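You operate a simulated robot arm through the tools that you are given. There is no shell and no other tool. Be economical: measure what you need, move in short steps, check, and stop when the job is done.

You are at the controls of a simulated robot arm. One attempt, no reset.

## Task
Recharge the empty main bottle to the green band and push its discharge button back in.
Fine: open the red supply valve for it; end with that valve and the fill lever shut. Where these are worked on the way, their far stop is far enough and under half their travel is too little: red supply valve.

The check looks at the end state, three seconds after you hand in, the way a careful person would. Anything else that was tipped, shoved, dropped, spilled or broken makes it a failure.

## Robot
A 7-joint arm with a fingered hand on a trunk, on a base that drives. Base frame: it is fixed to the floor where the robot stands at the start and does not move with it; the origin is under the middle of the robot, x ahead of it, y to its left, z up. Units: mm, rad, N and s.
With the tool pointing down near the work surface it reaches from about 100 to 700 mm from the robot's upright axis, wherever it stands. Its first joint turns from -2.897 to 2.897 rad. Places, roughly: arm switch [600, 100, 1100]; black fill knob [400, -100, 500]; drain knob [600, 0, 500]; engine handle [600, 100, 900]; engine handle grip [600, 100, 900]; main discharge button [600, 100, 1400]; main fill lever [600, 200, 1200]; main gauge [600, 100, 1300]; main vent knob [500, 100, 1300]; red guard [600, 100, 1100]; red supply valve [500, 0, 500]; reserve fill lever [200, -500, 1200]; reserve vent knob [200, -300, 1300]; steel drain cock [200, -200, 600]; tail handle [500, -100, 900]; tail handle grip [500, -100, 900]. Payload 4 kg.
The TCP is the grasp point between the finger pads, 26 mm short of the fingertips. In the tool frame z runs along the fingers and y along their closing line. Largest opening 132 mm; the body of the gripper starts 73 mm behind the TCP. The gripper is a hand of 4 fingers: y runs from the thumb to the fingers, the wrist lies at [0, 0, -239] in the tool frame, and closing takes about 1.5 s.
Orientation is that of the tool frame in the base frame, as a unit quaternion [x, y, z, w]. With the fingers straight down and closing along the base's y, the tool's x points along the base's -x, its y along +y and its z along -z.

## Interface
- The arm moves only by the tool drive_tool. Its argument "steps" is a list of rows, each a list of 3 entries, a list of its own where there are three numbers: the shift along the tool's x, y, z in mm, then the turn, a rotation vector about the tool's x, y, z in rad, then the closure, from 0 (fully open) to 1 (shut). In form: [[[tx, ty, tz], [ax, ay, az], jaw], ...]. A call has 1 to 12 rows; each row shifts and turns the commanded pose from where the row before left it, along the tool's axes as they then stand. Each row takes 0.2 s and may step no farther than 50 mm and 0.15 rad from the row before; otherwise, or with a gripper value out of range, the whole call is refused. A pose out of reach is approached as far as the arm can. The call stops where the force on the tool passes 60 N (or 10 N more than at its start, if that is more) or the arm is blocked; 0.2 s more then pass. The fingers move at their own pace (about 72 mm/s each) and stop on an object; they squeeze with about 24 N. The grip force told is the motor's: it shows also when the fingers shut on nothing. Time passes only in rows, and 0.2 s behind the last, so rows that do not move let the fingers close. The reply holds the time, the measured pose of the TCP, the force on the tool along the base axes, the opening and the grip force, in the units named above and with some noise, with the torque about the TCP (base axes, N m) and any sound that the robot's microphone picked up, and new pictures: "show" is both (left out), scene, wrist or none.
- Cameras (640 x 400 px; columns grow to the right, rows downward): "scene" is now at [28.8, 107.6, 1566.8]; the picture's right is [-0.37, -0.93, 0.00], its down [-0.61, 0.24, -0.75] and it looks along [0.70, -0.28, -0.66] (base axes); focal length 240 px, centre (320, 200). "wrist" rides on the gripper at [68, 2, -97] in the tool frame; the picture's right is [-0.03, 1.00, 0.00], its down [-0.82, -0.02, -0.58] and it looks along [-0.58, -0.01, 0.82] (tool axes); focal length 270 px, centre (320, 200). There is no depth. A picture from a camera that has moved, and an enlarged one, comes with that camera's place and axes in the base frame and with its lens. The place of the scene camera against the robot may be out by one fixed shift of up to 25 mm in any direction.
- raise_lower(by): slides the trunk up (or, below 0, down) by that many mm; the arm and the scene camera ride with it, the base frame stays. It gives what a move gives, with no picture.
- steer(legs): drives the robot by 1 to 6 legs, each [ahead, turn to the left] in mm and rad, along the robot's own axes; the way and the turn of a leg run together, so that a leg with both is an arc; at most 1500 mm and 3.142 rad a leg. The arm and the cameras ride along, it lands a little off, and it stops where it bumps. It gives what a move gives, and a new picture of the scene camera.
- set_grasp(shape): the hand has 4 fingers and takes this shape, open, in about a second: jaw (thumb against the fingers, like two jaws); tri (thumb and two fingers); tip (a fingertip pinch); poke (one finger out to press); point (the index stretched); flat (the hand flat); cup (the hand cupped); fist (a fist). The gripper value then closes the fingers along that shape, each until it touches; the sizes above hold for jaw. It gives what a move gives, with no picture.
- aim_head(pan, tilt): turns the head with the scene camera to pan (to the left, within 2.705 rad either way) and tilt (down, from -0.506 to 1.204), counted from straight ahead of the robot. It gives what a move gives, and a new picture of the scene camera.
- inspect(camera, box): a new picture of the part [left, top, right, bottom] of that camera's present view, enlarged. The clock stands still meanwhile.
- finish_job(): hands the job in; it is judged then, once.

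Work in short steps. Places have to be worked out from the pictures, the camera data and where the tool is seen: move nearer, look again, correct. Check each grasp and each placing, and mend what went wrong. You have 120 turns and 260 pictures in all, those below and enlarged ones among them. Open the gripper and draw the arm clear of the work before you hand the job in, unless the task says otherwise; then end with one line.

The tools are called after "Request:" as name(argument=value, ...) on one line, values as JSON. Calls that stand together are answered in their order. drive_tool: Moves the arm, as the interface text tells. Its arguments: {"type":"object","properties":{"steps":{"type":"array"},"show":{"type":"string","enum":["both","scene","wrist","none"]}},"required":["steps"]} The other tools are called the same way: raise_lower (by) slides the trunk up or down; set_grasp (shape) gives the hand a shape; steer (legs) drives the base; aim_head (pan, tilt) turns the head that bears the scene camera; inspect (camera, box) takes an enlarged picture of a part of a camera's view; finish_job () hands the job in.

At the start:

```text
t: 0.0
tool_pos: [469.6, 313.4, 1000.6]
tcp_rot: [0.0, 1.0, 0.0, 0.0]
ft_force: [0.0, -0.4, -0.3]
wrist_torque: [0.02, 0.0, 0.01]
grip_width: 131.4
gripper_force: 0.0
shape: jaw
trunk travel left (down, up): [-525.0, 65.0]
robot x, y, heading: [-1.6, -2.5, 0.004]
head pan, tilt: [-0.382, 0.719]
```

scene: 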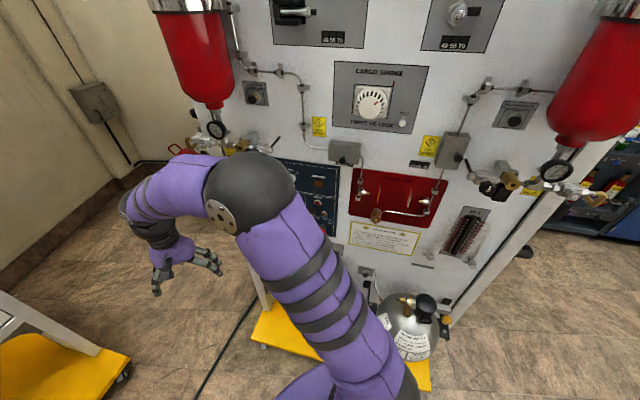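
wrist: 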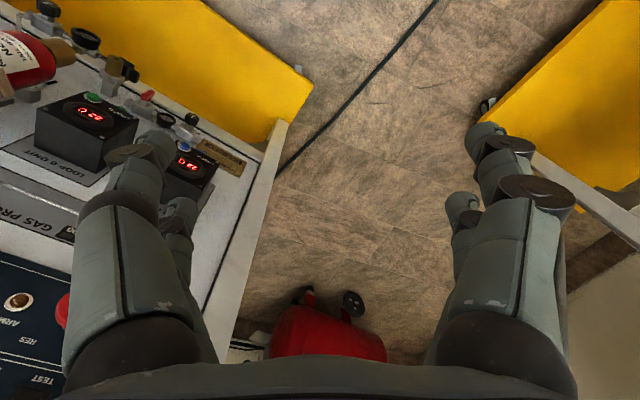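

The panel stands ahead and to the right; I look at both bottles and the supply cylinder up close.

Request:
inspect(camera="scene", box=[140, 0, 340, 240])

Request:
inspect(camera="scene", box=[340, 120, 640, 400])

Request:
aim_head(pan=0.1, tilt=0.2)

```text
1.67 times, centred on (240, 120) of scene
camera zoom: at [28.8, 107.6, 1566.8], right [-0.37, -0.93, 0.0], down [-0.61, 0.24, -0.75], along [0.7, -0.28, -0.66], focal length 401 px, centre (453, 333)
```

zoom: 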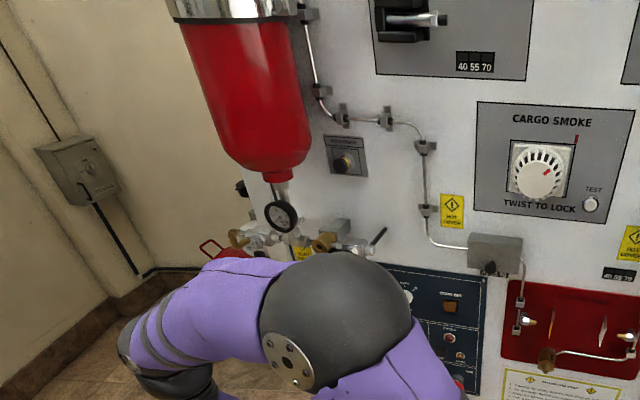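

```text
1.43 times, centred on (490, 260) of scene
camera zoom: at [28.8, 107.6, 1566.8], right [-0.37, -0.93, 0.0], down [-0.61, 0.24, -0.75], along [0.7, -0.28, -0.66], focal length 343 px, centre (77, 114)
```

zoom: 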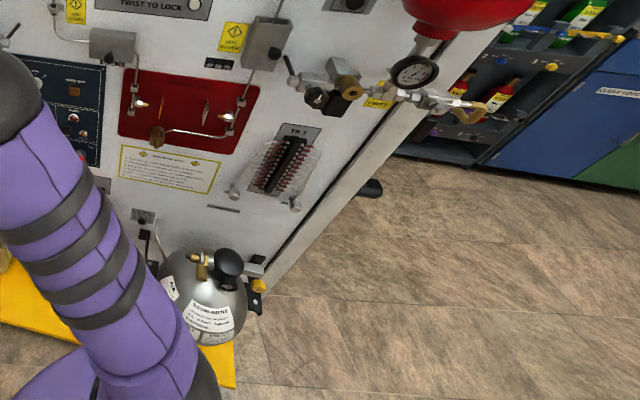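

```text
t: 0.9
tool_pos: [468.5, 313.0, 999.8]
tcp_rot: [0.0, 1.0, -0.001, -0.001]
ft_force: [-0.5, -0.3, 0.4]
wrist_torque: [-0.02, 0.01, 0.01]
grip_width: 131.9
gripper_force: 0.0
shape: jaw
trunk travel left (down, up): [-525.0, 65.0]
robot x, y, heading: [-1.6, -1.6, -0.002]
head pan, tilt: [0.099, 0.201]
camera scene: at [43.4, 148.2, 1613.7], right [0.1, -1.0, 0.0], down [-0.2, -0.02, -0.98], along [0.97, 0.1, -0.2], focal length 240 px, centre (320, 200)
```

scene: 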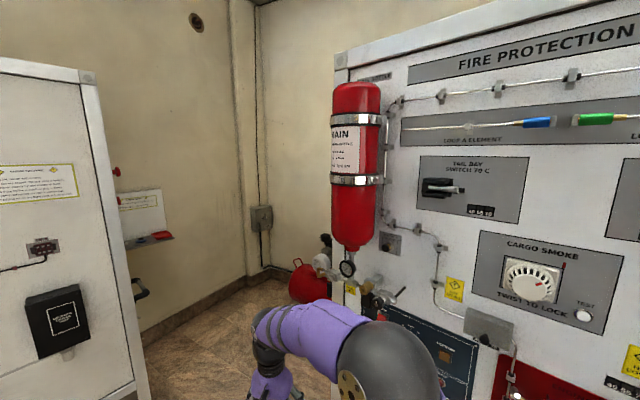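

Next I zoom in on the main bottle area, and then read the placards.

Request:
inspect(camera="scene", box=[280, 200, 480, 325])

Request:
inspect(camera="scene", box=[300, 60, 460, 160])

Request:
aim_head(pan=-0.6, tilt=0.9)

```text
3.20 times, centred on (380, 262) of scene
camera zoom: at [43.4, 148.2, 1613.7], right [0.1, -1.0, 0.0], down [-0.2, -0.02, -0.98], along [0.97, 0.1, -0.2], focal length 769 px, centre (128, 0)
```

zoom: 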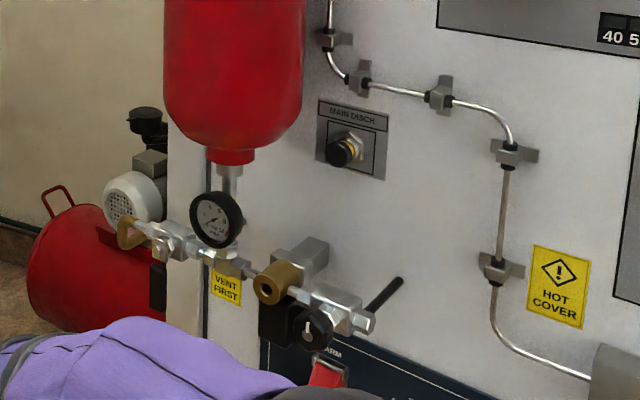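

```text
4.00 times, centred on (380, 110) of scene
camera zoom: at [43.4, 148.2, 1613.7], right [0.1, -1.0, 0.0], down [-0.2, -0.02, -0.98], along [0.97, 0.1, -0.2], focal length 962 px, centre (80, 560)
```

zoom: 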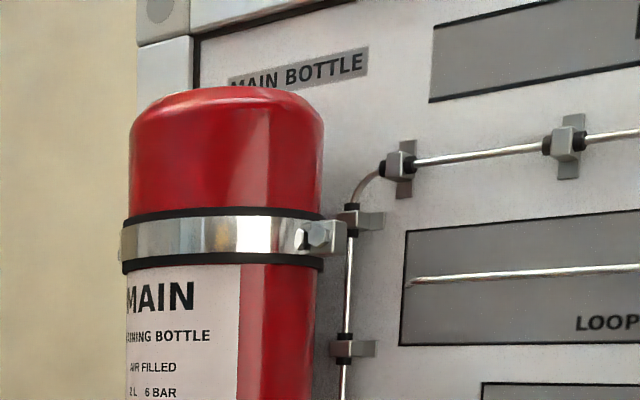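

```text
t: 2.0
tool_pos: [468.2, 312.9, 999.9]
tcp_rot: [0.0, 1.0, 0.0, 0.0]
ft_force: [-0.1, -0.6, 0.2]
wrist_torque: [0.01, 0.0, -0.02]
grip_width: 131.9
gripper_force: 0.0
shape: jaw
trunk travel left (down, up): [-525.0, 65.0]
robot x, y, heading: [-2.3, -2.7, -0.001]
head pan, tilt: [-0.6, 0.901]
camera scene: at [13.0, 96.3, 1552.3], right [-0.56, -0.83, 0.0], down [-0.65, 0.44, -0.62], along [0.51, -0.35, -0.78], focal length 240 px, centre (320, 200)
```

scene: 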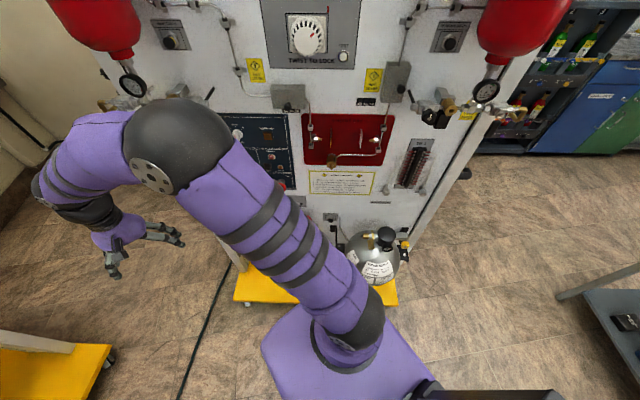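

Request:
inspect(camera="scene", box=[300, 165, 390, 205])

Request:
inspect(camera="scene", box=[320, 210, 430, 290])

Request:
inspect(camera="scene", box=[400, 40, 540, 140])

```text
7.11 times, centred on (345, 185) of scene
camera zoom: at [13.0, 96.3, 1552.3], right [-0.56, -0.83, 0.0], down [-0.65, 0.44, -0.62], along [0.51, -0.35, -0.78], focal length 1710 px, centre (142, 307)
```

zoom: 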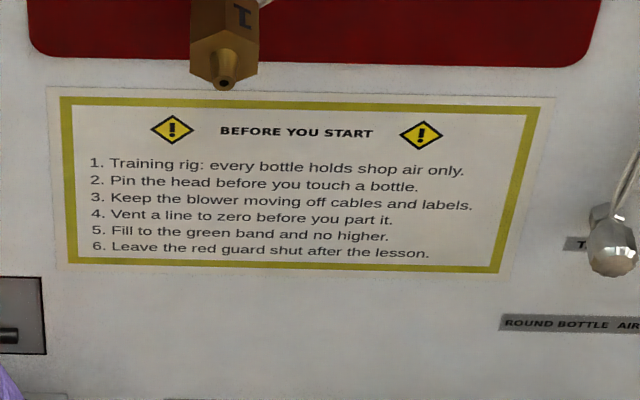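

```text
5.00 times, centred on (375, 250) of scene
camera zoom: at [13.0, 96.3, 1552.3], right [-0.56, -0.83, 0.0], down [-0.65, 0.44, -0.62], along [0.51, -0.35, -0.78], focal length 1202 px, centre (45, -50)
```

zoom: 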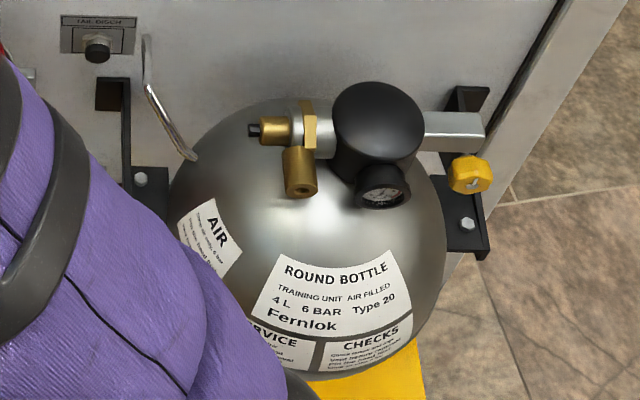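

```text
4.00 times, centred on (470, 90) of scene
camera zoom: at [13.0, 96.3, 1552.3], right [-0.56, -0.83, 0.0], down [-0.65, 0.44, -0.62], along [0.51, -0.35, -0.78], focal length 962 px, centre (-280, 640)
```

zoom: 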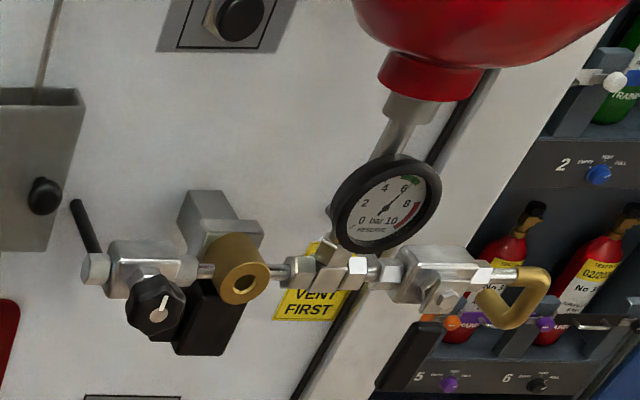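

Placard: "fill to the green band and no higher". The red supply valve lies hidden behind the arm; I look around to see free room for moving the base.

Request:
aim_head(pan=2.6, tilt=0.7)

Request:
aim_head(pan=-2.4, tilt=0.7)

Request:
aim_head(pan=1.0, tilt=0.7)

```text
t: 4.8
tool_pos: [467.8, 312.7, 998.9]
tcp_rot: [0.0, 1.0, 0.0, 0.001]
ft_force: [0.1, 0.5, 0.4]
wrist_torque: [-0.01, 0.0, -0.01]
grip_width: 131.8
gripper_force: 0.0
shape: jaw
trunk travel left (down, up): [-525.0, 65.0]
robot x, y, heading: [1.0, 1.4, 0.001]
head pan, tilt: [2.601, 0.7]
camera scene: at [-122.1, 182.7, 1568.4], right [0.52, 0.86, 0.0], down [0.55, -0.33, -0.77], along [-0.66, 0.39, -0.64], focal length 240 px, centre (320, 200)
```

scene: 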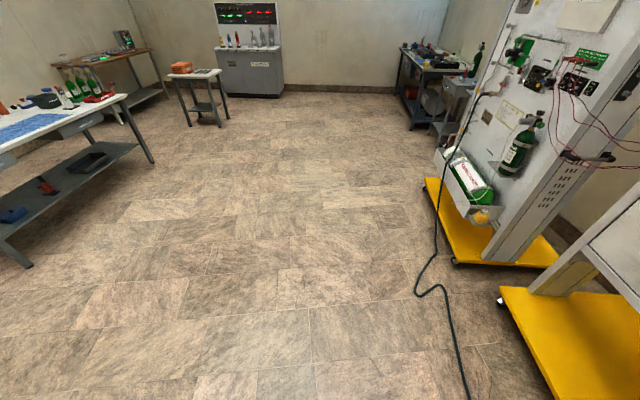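

```text
t: 8.7
tool_pos: [469.4, 313.9, 999.5]
tcp_rot: [0.0, 1.0, 0.0, 0.0]
ft_force: [-0.4, 0.5, 0.6]
wrist_torque: [-0.01, 0.0, -0.03]
grip_width: 132.0
gripper_force: 0.1
shape: jaw
trunk travel left (down, up): [-525.0, 65.0]
robot x, y, heading: [-0.6, -1.3, 0.004]
head pan, tilt: [-2.4, 0.7]
camera scene: at [-111.9, 81.5, 1568.4], right [-0.68, 0.74, 0.0], down [0.47, 0.44, -0.77], along [-0.56, -0.52, -0.64], focal length 240 px, centre (320, 200)
```

scene: 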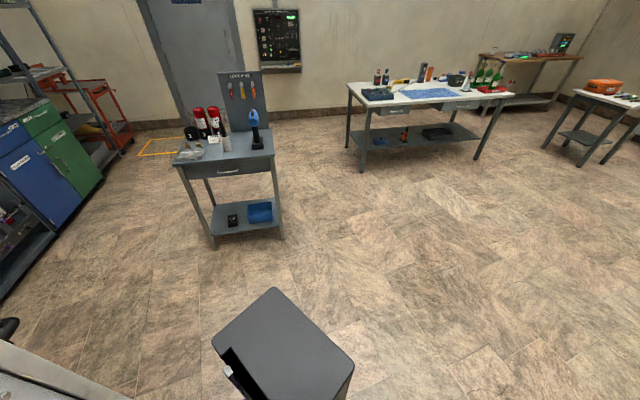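

```text
t: 11.6
tool_pos: [467.7, 313.2, 999.4]
tcp_rot: [0.0, 1.0, 0.001, -0.001]
ft_force: [-0.8, 0.4, -0.5]
wrist_torque: [-0.01, 0.02, 0.02]
grip_width: 132.1
gripper_force: 0.1
shape: jaw
trunk travel left (down, up): [-525.0, 65.0]
robot x, y, heading: [1.9, 2.5, 0.001]
head pan, tilt: [1.0, 0.7]
camera scene: at [-3.4, 210.4, 1568.4], right [0.84, -0.54, 0.0], down [-0.35, -0.54, -0.76], along [0.41, 0.64, -0.64], focal length 240 px, centre (320, 200)
```

scene: 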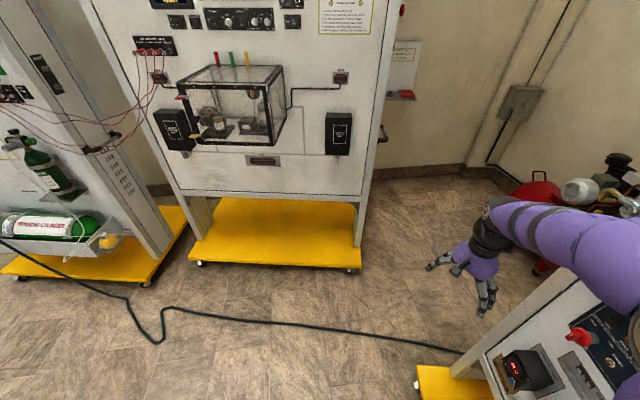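

The room behind is clear (the cable is about 1 m to the left). I back off 400 mm and look at the whole panel.

Request:
steer(legs=[[-450, 0]])

Request:
aim_head(pan=-0.2, tilt=0.75)

```text
t: 14.3
tool_pos: [22.1, 311.9, 999.8]
tcp_rot: [0.004, 1.0, 0.001, 0.0]
ft_force: [-0.3, 0.5, -0.8]
wrist_torque: [0.0, 0.0, 0.02]
grip_width: 131.9
gripper_force: 0.0
shape: jaw
trunk travel left (down, up): [-525.0, 65.0]
robot x, y, heading: [-450.7, 3.4, -0.007]
head pan, tilt: [1.0, 0.7]
camera scene: at [-451.3, 212.1, 1568.4], right [0.84, -0.55, 0.0], down [-0.35, -0.54, -0.76], along [0.42, 0.64, -0.64], focal length 240 px, centre (320, 200)
```

scene: 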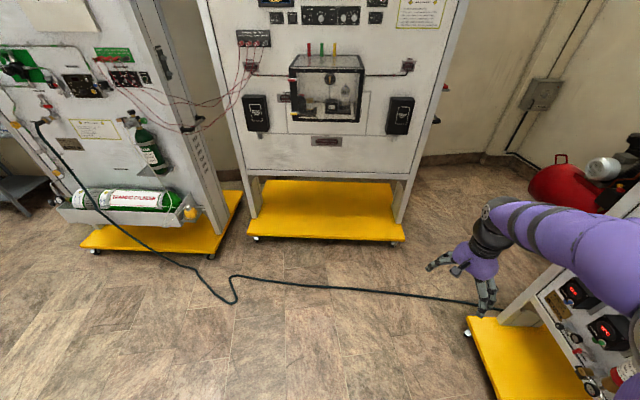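

```text
t: 15.7
tool_pos: [22.6, 311.3, 998.4]
tcp_rot: [0.004, 1.0, 0.0, 0.0]
ft_force: [-0.2, 0.1, -0.4]
wrist_torque: [-0.01, -0.03, -0.05]
grip_width: 131.9
gripper_force: 0.0
shape: jaw
trunk travel left (down, up): [-525.0, 65.0]
robot x, y, heading: [-449.3, 2.4, -0.008]
head pan, tilt: [-0.201, 0.75]
camera scene: at [-416.5, 123.9, 1564.1], right [-0.21, -0.98, 0.0], down [-0.67, 0.14, -0.73], along [0.72, -0.15, -0.68], focal length 240 px, centre (320, 200)
```

scene: 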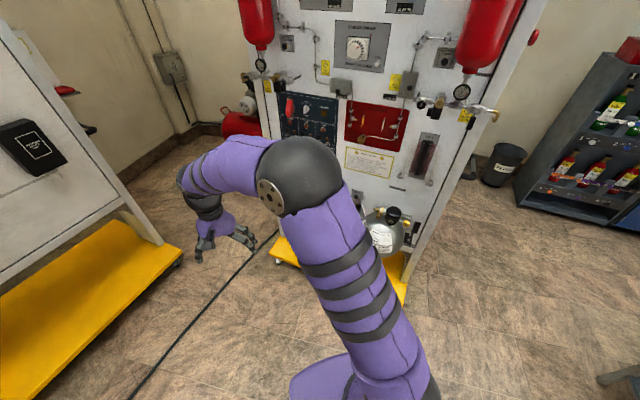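

The arm hides the lower left of the panel; I turn the base left by 0.7 so the arm swings away, and look back right.

Request:
steer(legs=[[0, 0.7]])

Request:
aim_head(pan=-1.0, tilt=0.7)

Request:
inspect(camera="scene", box=[220, 60, 480, 260])

```text
t: 18.1
tool_pos: [-291.8, 541.8, 999.4]
tcp_rot: [-0.342, 0.94, 0.0, 0.0]
ft_force: [0.9, -0.1, 0.3]
wrist_torque: [0.01, 0.0, 0.0]
grip_width: 131.6
gripper_force: 0.0
shape: jaw
trunk travel left (down, up): [-525.0, 65.0]
robot x, y, heading: [-448.6, 1.8, 0.701]
head pan, tilt: [-0.201, 0.75]
camera scene: at [-510.2, 105.8, 1564.1], right [0.48, -0.88, 0.0], down [-0.6, -0.33, -0.73], along [0.64, 0.35, -0.68], focal length 240 px, centre (320, 200)
```

scene: 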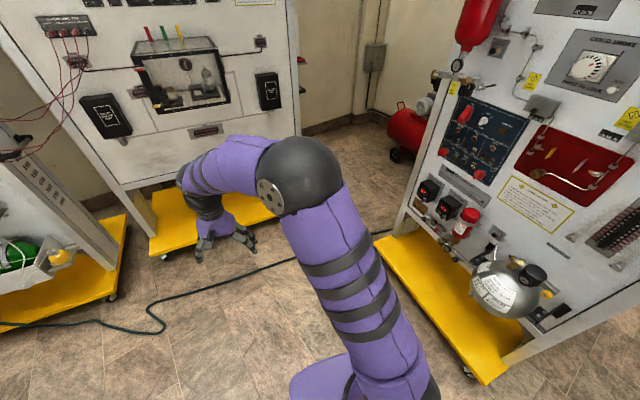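

```text
t: 19.3
tool_pos: [-292.1, 542.6, 999.7]
tcp_rot: [-0.342, 0.94, 0.0, 0.001]
ft_force: [1.0, 0.6, 0.3]
wrist_torque: [0.0, 0.0, -0.03]
grip_width: 131.8
gripper_force: 0.2
shape: jaw
trunk travel left (down, up): [-525.0, 65.0]
robot x, y, heading: [-449.6, -2.3, 0.7]
head pan, tilt: [-1.0, 0.7]
camera scene: at [-501.8, 41.0, 1568.4], right [-0.3, -0.96, 0.0], down [-0.62, 0.19, -0.76], along [0.73, -0.23, -0.64], focal length 240 px, centre (320, 200)
```

scene: 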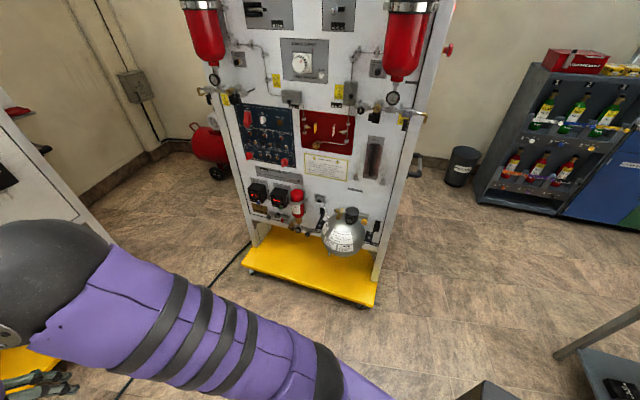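

```text
2.00 times, centred on (350, 160) of scene
camera zoom: at [-501.8, 41.0, 1568.4], right [-0.3, -0.96, 0.0], down [-0.62, 0.19, -0.76], along [0.73, -0.23, -0.64], focal length 481 px, centre (260, 280)
```

zoom: 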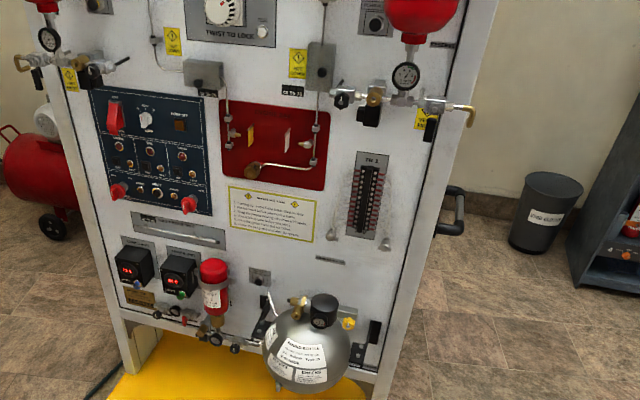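

Now close looks at the low manifold, the main fittings and the gauge.

Request:
inspect(camera="scene", box=[245, 180, 325, 240])

Request:
inspect(camera="scene", box=[190, 40, 270, 110])

Request:
inspect(camera="scene", box=[230, 95, 310, 175])

```text
6.67 times, centred on (285, 210) of scene
camera zoom: at [-501.8, 41.0, 1568.4], right [-0.3, -0.96, 0.0], down [-0.62, 0.19, -0.76], along [0.73, -0.23, -0.64], focal length 1603 px, centre (553, 133)
```

zoom: 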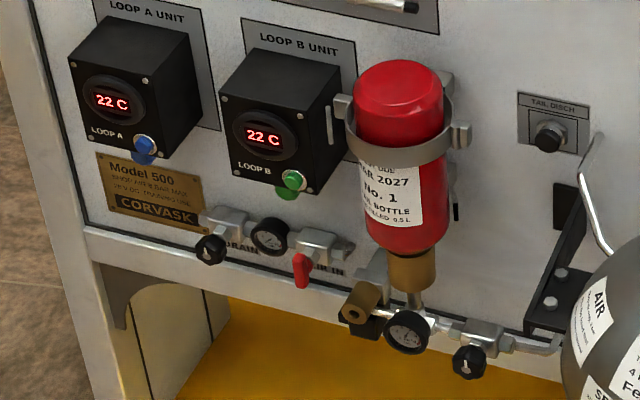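

```text
5.71 times, centred on (230, 75) of scene
camera zoom: at [-501.8, 41.0, 1568.4], right [-0.3, -0.96, 0.0], down [-0.62, 0.19, -0.76], along [0.73, -0.23, -0.64], focal length 1374 px, centre (834, 914)
```

zoom: 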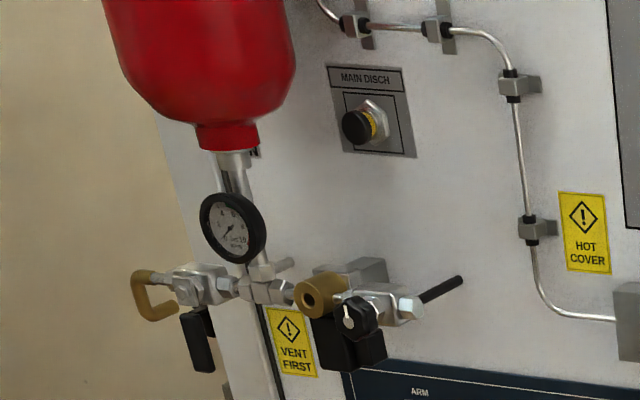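

```text
5.00 times, centred on (270, 135) of scene
camera zoom: at [-501.8, 41.0, 1568.4], right [-0.3, -0.96, 0.0], down [-0.62, 0.19, -0.76], along [0.73, -0.23, -0.64], focal length 1202 px, centre (570, 525)
```

zoom: 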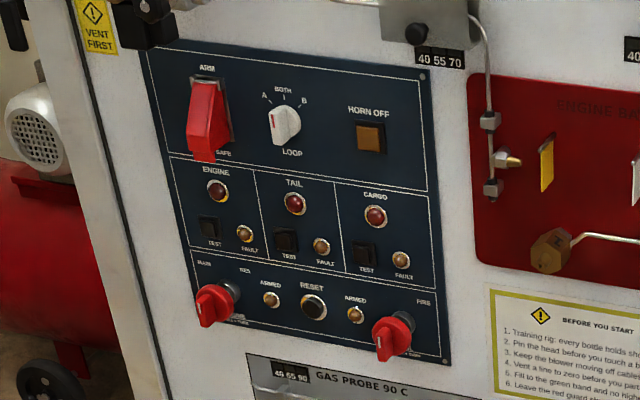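

Layout is now clear: red "AIR IN" lever low on the manifold, the main fill valve with its black lever left below the gauge, and the "MAIN DISCH" button popped out with yellow showing. The panel is turned about 30°; I drive to stand square before the main bottle, about 620 mm off.

Request:
steer(legs=[[0, -0.1], [700, 0], [0, -1.124]])

Request:
aim_head(pan=0.0, tilt=0.5)

```text
t: 26.8
tool_pos: [694.9, 450.7, 999.7]
tcp_rot: [0.249, 0.968, 0.0, 0.0]
ft_force: [0.1, 0.5, -0.1]
wrist_torque: [0.02, -0.01, 0.01]
grip_width: 131.7
gripper_force: 0.1
shape: jaw
trunk travel left (down, up): [-525.0, 65.0]
robot x, y, heading: [134.9, 404.9, -0.506]
head pan, tilt: [-1.0, 0.7]
camera scene: at [170.9, 465.8, 1568.4], right [-1.0, -0.07, 0.0], down [-0.04, 0.64, -0.76], along [0.05, -0.76, -0.64], focal length 240 px, centre (320, 200)
```

scene: 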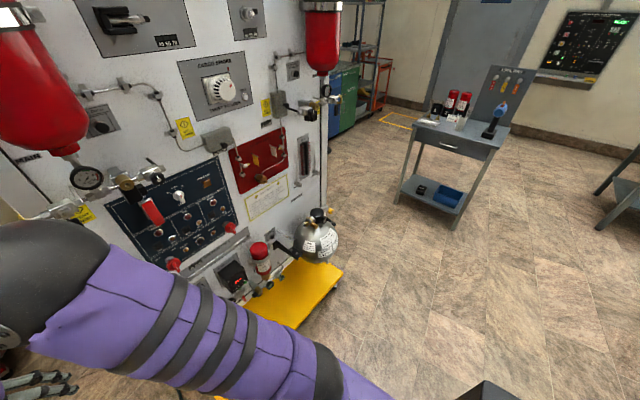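

```text
t: 28.0
tool_pos: [694.4, 448.8, 999.6]
tcp_rot: [0.25, 0.968, 0.001, 0.001]
ft_force: [0.0, -0.5, 0.3]
wrist_torque: [-0.01, 0.01, 0.0]
grip_width: 131.9
gripper_force: 0.0
shape: jaw
trunk travel left (down, up): [-525.0, 65.0]
robot x, y, heading: [132.1, 399.7, -0.504]
head pan, tilt: [0.0, 0.499]
camera scene: at [244.8, 506.6, 1586.1], right [-0.48, -0.88, 0.0], down [-0.42, 0.23, -0.88], along [0.77, -0.42, -0.48], focal length 240 px, centre (320, 200)
```

scene: 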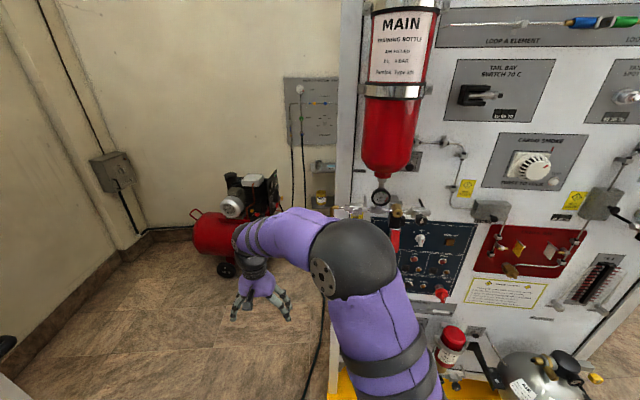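

I zoom in on the main fittings from here.

Request:
inspect(camera="scene", box=[320, 130, 460, 220])

```text
4.44 times, centred on (390, 175) of scene
camera zoom: at [244.8, 506.6, 1586.1], right [-0.48, -0.88, 0.0], down [-0.42, 0.23, -0.88], along [0.77, -0.42, -0.48], focal length 1068 px, centre (9, 311)
```

zoom: 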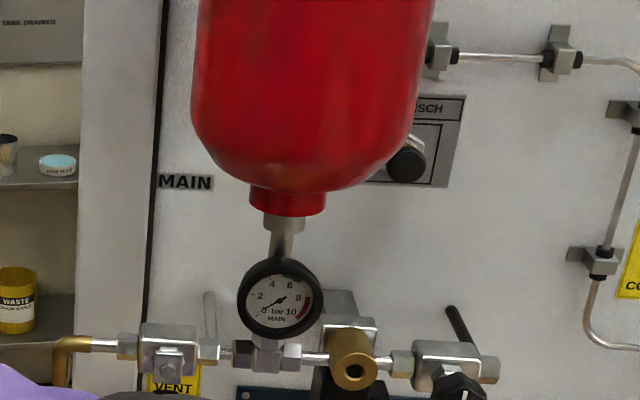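

I pull the hand back and up, clear of the panel, then start pitching the fingers forward to point at the panel.

Request:
drive_tool(steps=[[[25, 0, -40], [0, 0, 0], 0], [[25, 0, -40], [0, 0, 0], 0], [[25, 0, -40], [0, 0, 0], 0], [[25, 0, -40], [0, 0, 0], 0], [[0, 0, 0], [0, -0.143, 0], 0], [[0, 0, 0], [0, -0.143, 0], 0], [[0, 0, 0], [0, -0.143, 0], 0], [[0, 0, 0], [0, -0.143, 0], 0], [[0, 0, 0], [0, -0.143, 0], 0], [[0, 0, 0], [0, -0.143, 0], 0]])

```text
t: 30.2
tool_pos: [607.5, 499.8, 1160.7]
tcp_rot: [0.226, 0.881, -0.103, 0.403]
ft_force: [-0.4, -0.4, 0.3]
wrist_torque: [0.0, 0.01, -0.01]
grip_width: 131.9
gripper_force: 0.1
shape: jaw
trunk travel left (down, up): [-525.0, 65.0]
robot x, y, heading: [132.1, 402.5, -0.504]
head pan, tilt: [0.0, 0.499]
camera scene: at [244.8, 506.7, 1586.1], right [-0.48, -0.88, 0.0], down [-0.42, 0.23, -0.88], along [0.77, -0.42, -0.48], focal length 240 px, centre (320, 200)
camera wrist: at [504.5, 556.9, 1171.0], right [0.5, 0.87, 0.02], down [0.07, -0.06, 1.0], along [0.87, -0.49, -0.1], focal length 270 px, centre (320, 200)
```

scene: 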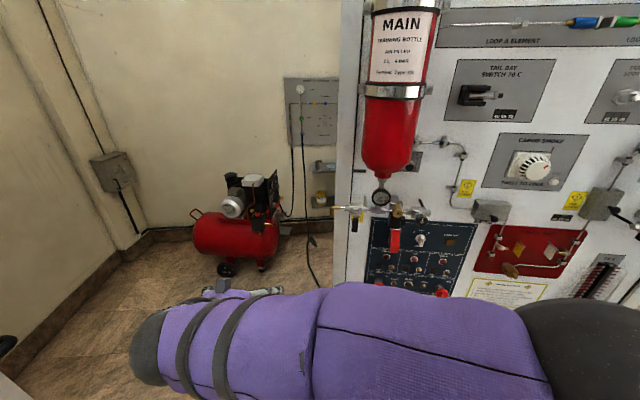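
wrist: 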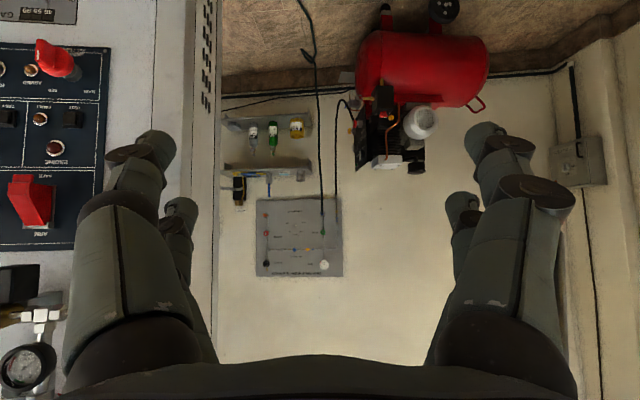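

Request:
inspect(camera="scene", box=[320, 170, 450, 260])

```text
4.44 times, centred on (385, 215) of scene
camera zoom: at [244.8, 506.7, 1586.1], right [-0.48, -0.88, 0.0], down [-0.42, 0.23, -0.88], along [0.77, -0.42, -0.48], focal length 1068 px, centre (31, 133)
```

zoom: 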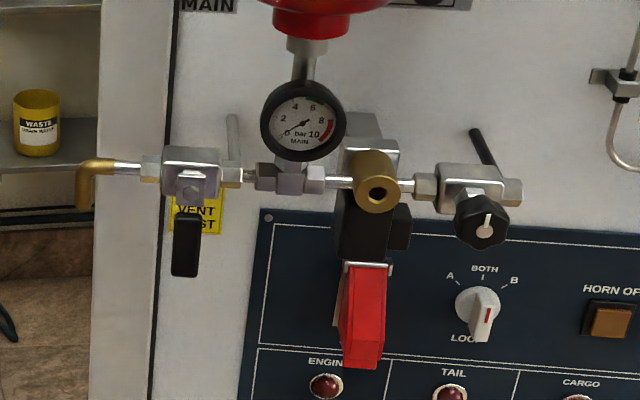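

The fill lever is the black paddle hanging straight down (shut); the gauge reads about 0. First the supply valve: I finish the pitch forward and move the hand to the right.

Request:
drive_tool(steps=[[[0, 0, 0], [0, -0.143, 0], 0], [[0, 0, 0], [0, -0.143, 0], 0], [[0, 0, 0], [0, -0.143, 0], 0], [[0, 0, 0], [0, -0.143, 0], 0], [[0, 0, 0], [0, -0.143, 0], 0], [[0, -45, 0], [0, 0, 0], 0], [[0, -45, 0], [0, 0, 0], 0], [[0, -45, 0], [0, 0, 0], 0], [[0, -45, 0], [0, 0, 0], 0], [[0, -45, 0], [0, 0, 0], 0], [[0, -45, 0], [0, 0, 0], 0]])

Request:
set_grasp(shape="poke")

Request:
drive_tool(steps=[[[0, -45, 0], [0, 0, 0], 0], [[0, -45, 0], [0, 0, 0], 0], [[0, -45, 0], [0, 0, 0], 0], [[0, -45, 0], [0, 0, 0], 0], [[0, -40, 0], [0, 0, 0], 0]])

```text
t: 32.6
tool_pos: [601.8, 360.2, 1230.5]
tcp_rot: [0.176, 0.685, -0.178, 0.684]
ft_force: [-0.3, 0.0, 0.5]
wrist_torque: [0.01, -0.01, -0.04]
grip_width: 131.9
gripper_force: 0.0
shape: jaw
out of reach, approached as far as the arm can: row 7, 8, 9, 10, 11
trunk travel left (down, up): [-525.0, 65.0]
robot x, y, heading: [134.1, 401.5, -0.5]
head pan, tilt: [0.0, 0.499]
camera scene: at [244.6, 506.6, 1586.1], right [-0.48, -0.88, 0.0], down [-0.42, 0.23, -0.88], along [0.77, -0.42, -0.48], focal length 240 px, centre (320, 200)
camera wrist: at [516.2, 408.8, 1161.4], right [0.48, 0.88, 0.02], down [-0.52, 0.26, 0.82], along [0.71, -0.41, 0.58], focal length 270 px, centre (320, 200)
```

scene: 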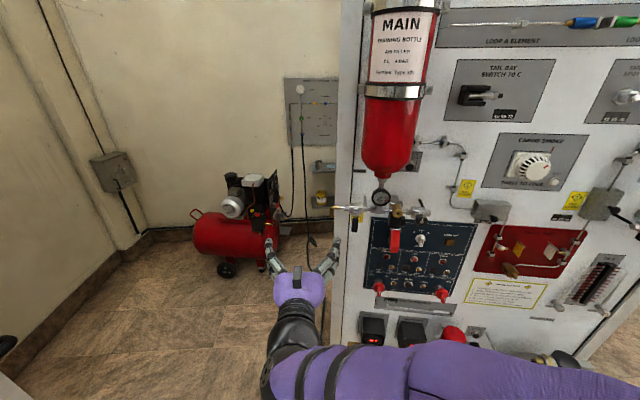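
wrist: 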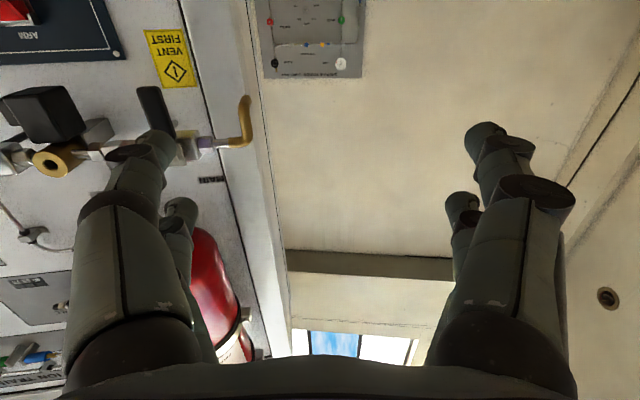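

```text
t: 33.5
tool_pos: [599.5, 362.1, 1228.8]
tcp_rot: [0.177, 0.685, -0.177, 0.685]
ft_force: [-0.3, -0.2, -0.8]
wrist_torque: [-0.01, 0.03, 0.0]
grip_width: 0.0
gripper_force: 0.0
shape: poke
trunk travel left (down, up): [-525.0, 65.0]
robot x, y, heading: [136.7, 396.7, -0.502]
head pan, tilt: [0.0, 0.499]
```

```text
t: 34.7
tool_pos: [552.6, 174.3, 1290.1]
tcp_rot: [0.176, 0.685, -0.176, 0.685]
ft_force: [0.0, 0.1, -0.7]
wrist_torque: [-0.01, -0.02, 0.01]
grip_width: 0.0
gripper_force: 0.0
shape: poke
out of reach, approached as far as the arm can: row 1, 2, 3, 4, 5
trunk travel left (down, up): [-525.0, 65.0]
robot x, y, heading: [135.4, 400.0, -0.501]
head pan, tilt: [0.0, 0.499]
camera scene: at [244.6, 507.1, 1586.1], right [-0.48, -0.88, 0.0], down [-0.42, 0.23, -0.88], along [0.77, -0.42, -0.48], focal length 240 px, centre (320, 200)
camera wrist: at [468.2, 221.7, 1220.7], right [0.48, 0.88, 0.02], down [-0.52, 0.26, 0.82], along [0.71, -0.41, 0.58], focal length 270 px, centre (320, 200)
```

scene: 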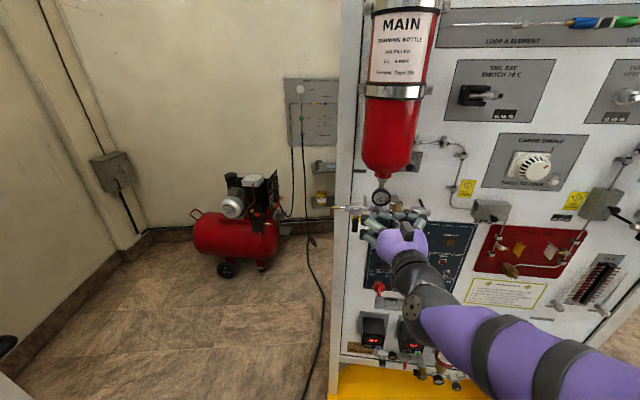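
wrist: 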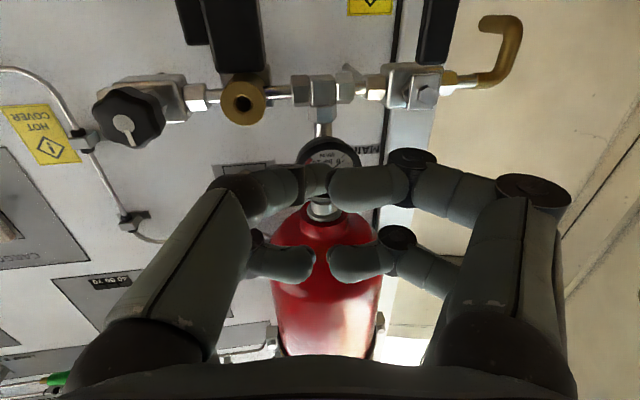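

The hand is too near the robot for pointing forward, and it drifted towards the gauge. I back the base off 220 mm to give the forward-pointing wrist room.

Request:
steer(legs=[[-220, 0]])

Request:
drive_tool(steps=[[[0, 0, 0], [0, 0, 0], 0]])

```text
t: 36.4
tool_pos: [359.6, 279.8, 1289.5]
tcp_rot: [0.177, 0.685, -0.176, 0.684]
ft_force: [-0.8, -1.0, 1.0]
wrist_torque: [-0.01, 0.01, -0.02]
grip_width: 0.1
gripper_force: 0.1
shape: poke
trunk travel left (down, up): [-525.0, 65.0]
robot x, y, heading: [-57.8, 507.8, -0.511]
head pan, tilt: [0.0, 0.499]
camera scene: at [52.4, 612.6, 1586.2], right [-0.48, -0.87, 0.0], down [-0.42, 0.23, -0.88], along [0.77, -0.43, -0.48], focal length 240 px, centre (320, 200)
```

scene: 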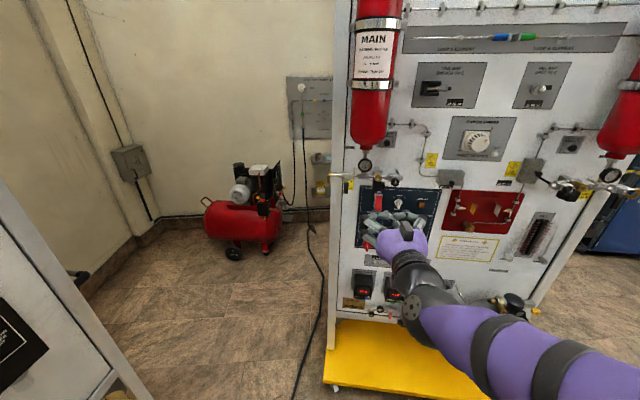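

```text
t: 36.8
tool_pos: [360.0, 278.6, 1288.3]
tcp_rot: [0.177, 0.685, -0.177, 0.685]
ft_force: [0.3, -0.6, -0.1]
wrist_torque: [0.04, 0.01, 0.02]
grip_width: 0.0
gripper_force: 0.1
shape: poke
trunk travel left (down, up): [-525.0, 65.0]
robot x, y, heading: [-57.2, 512.8, -0.505]
head pan, tilt: [0.0, 0.499]
camera scene: at [52.7, 612.4, 1586.1], right [-0.48, -0.87, 0.0], down [-0.42, 0.23, -0.88], along [0.77, -0.43, -0.48], focal length 240 px, centre (320, 200)
camera wrist: at [275.7, 326.9, 1220.5], right [0.48, 0.87, 0.03], down [-0.52, 0.26, 0.82], along [0.71, -0.41, 0.58], focal length 270 px, centre (320, 200)
```

scene: 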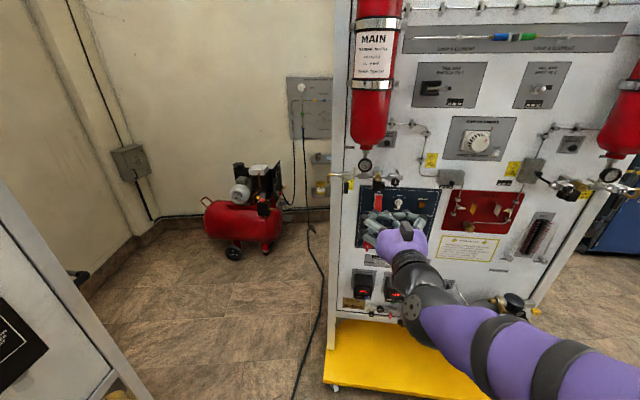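
wrist: 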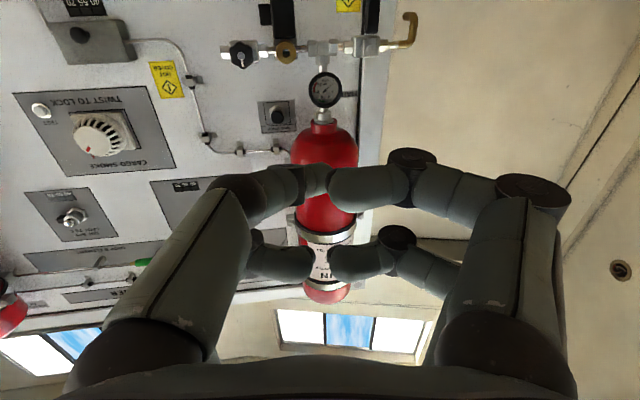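

Hand now stands 360 mm off the panel. I lower the trunk by 500 for the supply valve and look down.

Request:
raise_lower(by=-500)

Request:
aim_head(pan=0.0, tilt=0.6)

```text
refused: -500 is not a number from -400 to 400
```

```text
t: 37.5
tool_pos: [359.9, 279.7, 1288.8]
tcp_rot: [0.178, 0.684, -0.178, 0.684]
ft_force: [0.1, 0.1, 1.0]
wrist_torque: [0.01, -0.01, 0.0]
grip_width: 0.1
gripper_force: 0.0
shape: poke
trunk travel left (down, up): [-525.0, 65.0]
robot x, y, heading: [-55.6, 507.1, -0.503]
head pan, tilt: [0.0, 0.6]
camera scene: at [50.3, 613.7, 1577.1], right [-0.48, -0.87, 0.0], down [-0.49, 0.27, -0.83], along [0.72, -0.4, -0.56], focal length 240 px, centre (320, 200)
```

scene: 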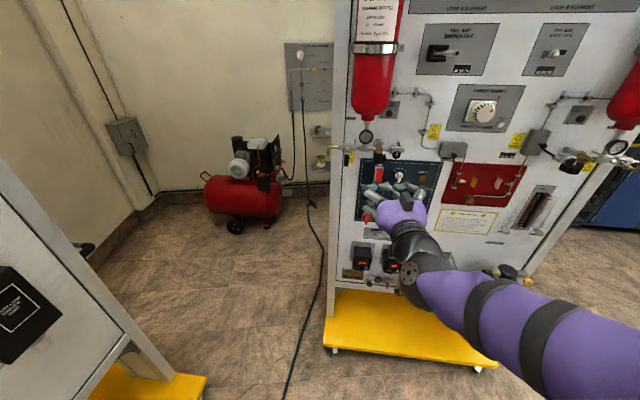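

Request:
raise_lower(by=-400)

Request:
raise_lower(by=-100)

Request:
drive_tool(steps=[[[20, 0, 0], [0, 0, 0], 0], [[20, 0, 0], [0, 0, 0], 0]])

```text
t: 41.3
tool_pos: [359.9, 280.3, 889.3]
tcp_rot: [0.177, 0.685, -0.177, 0.685]
ft_force: [-0.3, 0.2, -0.3]
wrist_torque: [-0.01, 0.0, -0.01]
grip_width: 0.0
gripper_force: 0.0
shape: poke
trunk travel left (down, up): [-125.0, 465.0]
robot x, y, heading: [-58.7, 509.3, -0.509]
head pan, tilt: [0.0, 0.6]
```

```text
t: 42.6
tool_pos: [360.0, 279.6, 789.2]
tcp_rot: [0.176, 0.685, -0.176, 0.685]
ft_force: [-0.1, -0.3, -0.1]
wrist_torque: [-0.01, 0.0, 0.02]
grip_width: 0.0
gripper_force: 0.0
shape: poke
trunk travel left (down, up): [-25.0, 565.0]
robot x, y, heading: [-63.1, 509.1, -0.506]
head pan, tilt: [0.0, 0.6]
```

```text
t: 43.2
tool_pos: [377.1, 268.0, 771.4]
tcp_rot: [0.178, 0.684, -0.178, 0.684]
ft_force: [0.0, -0.9, -1.1]
wrist_torque: [0.01, -0.01, 0.0]
grip_width: 0.0
gripper_force: 0.0
shape: poke
out of reach, approached as far as the arm can: row 1, 2
trunk travel left (down, up): [-25.0, 565.0]
robot x, y, heading: [-59.3, 505.6, -0.505]
head pan, tilt: [0.0, 0.6]
camera scene: at [50.1, 613.8, 1077.1], right [-0.48, -0.87, 0.0], down [-0.49, 0.27, -0.83], along [0.72, -0.4, -0.56], focal length 240 px, centre (320, 200)
camera wrist: at [292.5, 316.6, 701.6], right [0.49, 0.87, 0.03], down [-0.51, 0.26, 0.82], along [0.71, -0.41, 0.58], focal length 270 px, centre (320, 200)
```

scene: 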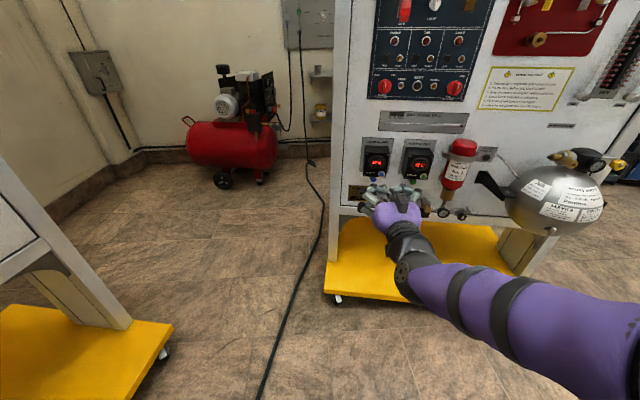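
wrist: 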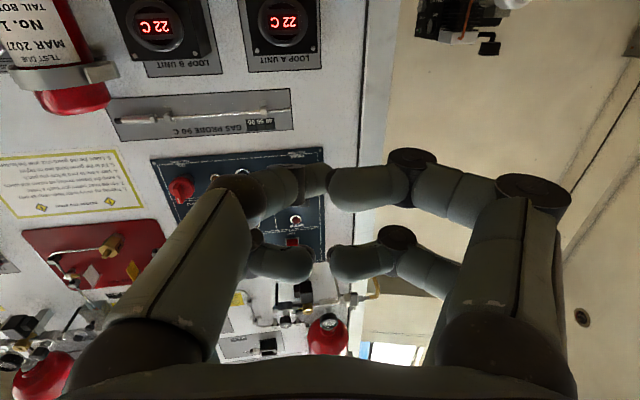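

The commanded point is still too near the robot; moving the hand forward 160 mm should bring it back in reach, still well off the panel.

Request:
drive_tool(steps=[[[0, 0, 40], [0, 0, 0], 0], [[0, 0, 40], [0, 0, 0], 0], [[0, 0, 40], [0, 0, 0], 0], [[0, 0, 40], [0, 0, 0], 0]])

```text
t: 44.2
tool_pos: [517.7, 190.2, 769.0]
tcp_rot: [0.176, 0.685, -0.177, 0.685]
ft_force: [-0.6, 0.2, 0.6]
wrist_torque: [0.0, 0.05, 0.0]
grip_width: 0.0
gripper_force: 0.0
shape: poke
trunk travel left (down, up): [-25.0, 565.0]
robot x, y, heading: [-59.2, 511.6, -0.505]
head pan, tilt: [0.0, 0.6]
camera scene: at [50.1, 614.1, 1077.0], right [-0.48, -0.87, 0.0], down [-0.49, 0.27, -0.83], along [0.72, -0.4, -0.56], focal length 240 px, centre (320, 200)
camera wrist: at [433.9, 237.9, 700.0], right [0.49, 0.87, 0.02], down [-0.51, 0.26, 0.82], along [0.71, -0.41, 0.58], focal length 270 px, centre (320, 200)
```

scene: 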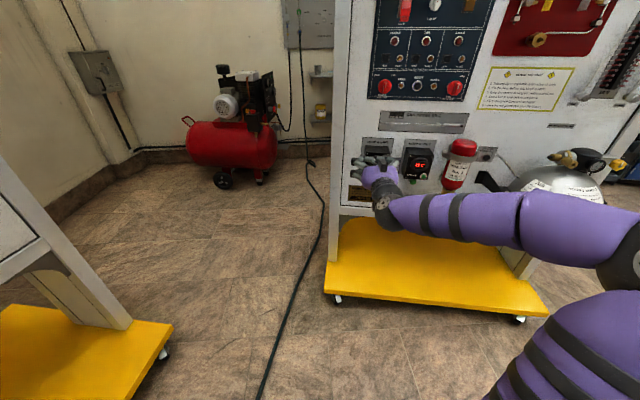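
wrist: 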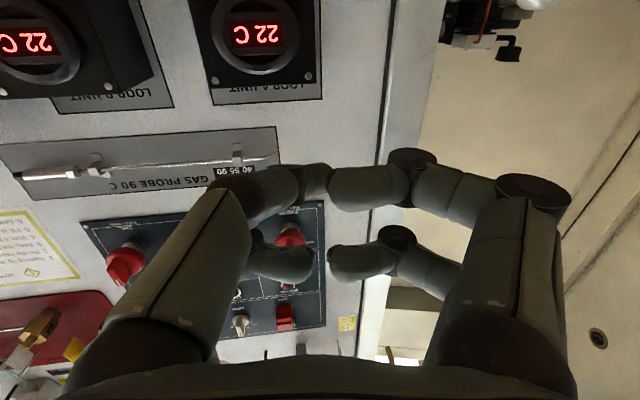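

Now it follows exactly. I take the jaw shape again, and raise the hand to see the red valve from the scene camera.

Request:
drive_tool(steps=[[[0, 0, -40], [0, 0, 0], 0], [[-40, 20, -30], [0, 0, 0], 0], [[-40, 20, 0], [0, 0, 0], 0], [[-40, 20, 0], [0, 0, 0], 0], [[-40, 20, 0], [0, 0, 0], 0], [[-40, 20, 0], [0, 0, 0], 0]], show="scene")

Request:
set_grasp(shape="jaw")

Request:
inspect(camera="scene", box=[340, 130, 480, 230])

```text
refused: row 2 steps farther than a row can; nothing moved
```

```text
t: 45.1
tool_pos: [517.8, 190.2, 768.8]
tcp_rot: [0.177, 0.685, -0.177, 0.685]
ft_force: [0.4, 0.6, -0.4]
wrist_torque: [0.0, -0.01, 0.0]
grip_width: 131.9
gripper_force: 0.1
shape: jaw
trunk travel left (down, up): [-25.0, 565.0]
robot x, y, heading: [-60.4, 509.0, -0.507]
head pan, tilt: [0.0, 0.6]
```

```text
4.00 times, centred on (410, 180) of scene
camera zoom: at [50.4, 613.7, 1077.0], right [-0.48, -0.87, 0.0], down [-0.49, 0.27, -0.82], along [0.72, -0.4, -0.57], focal length 962 px, centre (-40, 280)
```

zoom: 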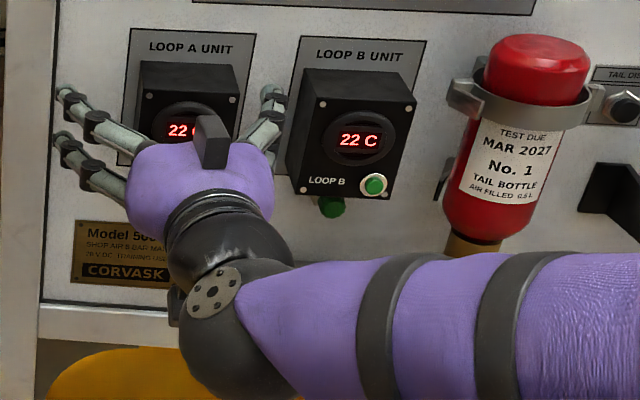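

Request:
drive_tool(steps=[[[0, 0, -40], [0, 0, 0], 0], [[-40, 0, -20], [0, 0, 0], 0], [[-45, 0, 0], [0, 0, 0], 0], [[-45, 0, 0], [0, 0, 0], 0], [[-45, 0, 0], [0, 0, 0], 0], [[-45, 0, 0], [0, 0, 0], 0]], show="scene")

Request:
inspect(camera="scene", box=[340, 150, 480, 240])

```text
t: 46.5
tool_pos: [467.3, 222.3, 989.2]
tcp_rot: [0.175, 0.685, -0.177, 0.685]
ft_force: [-0.4, 0.2, 0.8]
wrist_torque: [0.01, -0.04, -0.04]
grip_width: 132.0
gripper_force: 0.0
shape: jaw
trunk travel left (down, up): [-25.0, 565.0]
robot x, y, heading: [-59.9, 505.0, -0.504]
head pan, tilt: [0.0, 0.6]
camera scene: at [50.3, 613.6, 1077.0], right [-0.48, -0.87, 0.0], down [-0.49, 0.27, -0.82], along [0.72, -0.4, -0.57], focal length 240 px, centre (320, 200)
```

scene: 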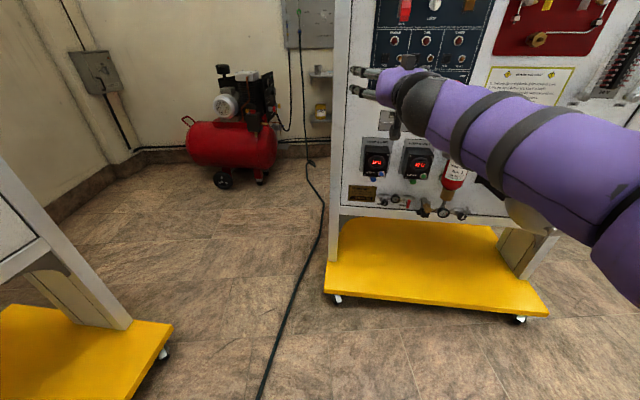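

```text
4.44 times, centred on (410, 195) of scene
camera zoom: at [50.3, 613.6, 1077.0], right [-0.48, -0.87, 0.0], down [-0.49, 0.27, -0.82], along [0.72, -0.4, -0.57], focal length 1068 px, centre (-80, 222)
```

zoom: 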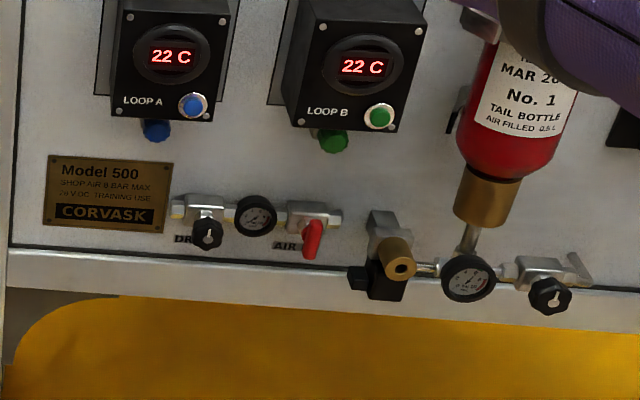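

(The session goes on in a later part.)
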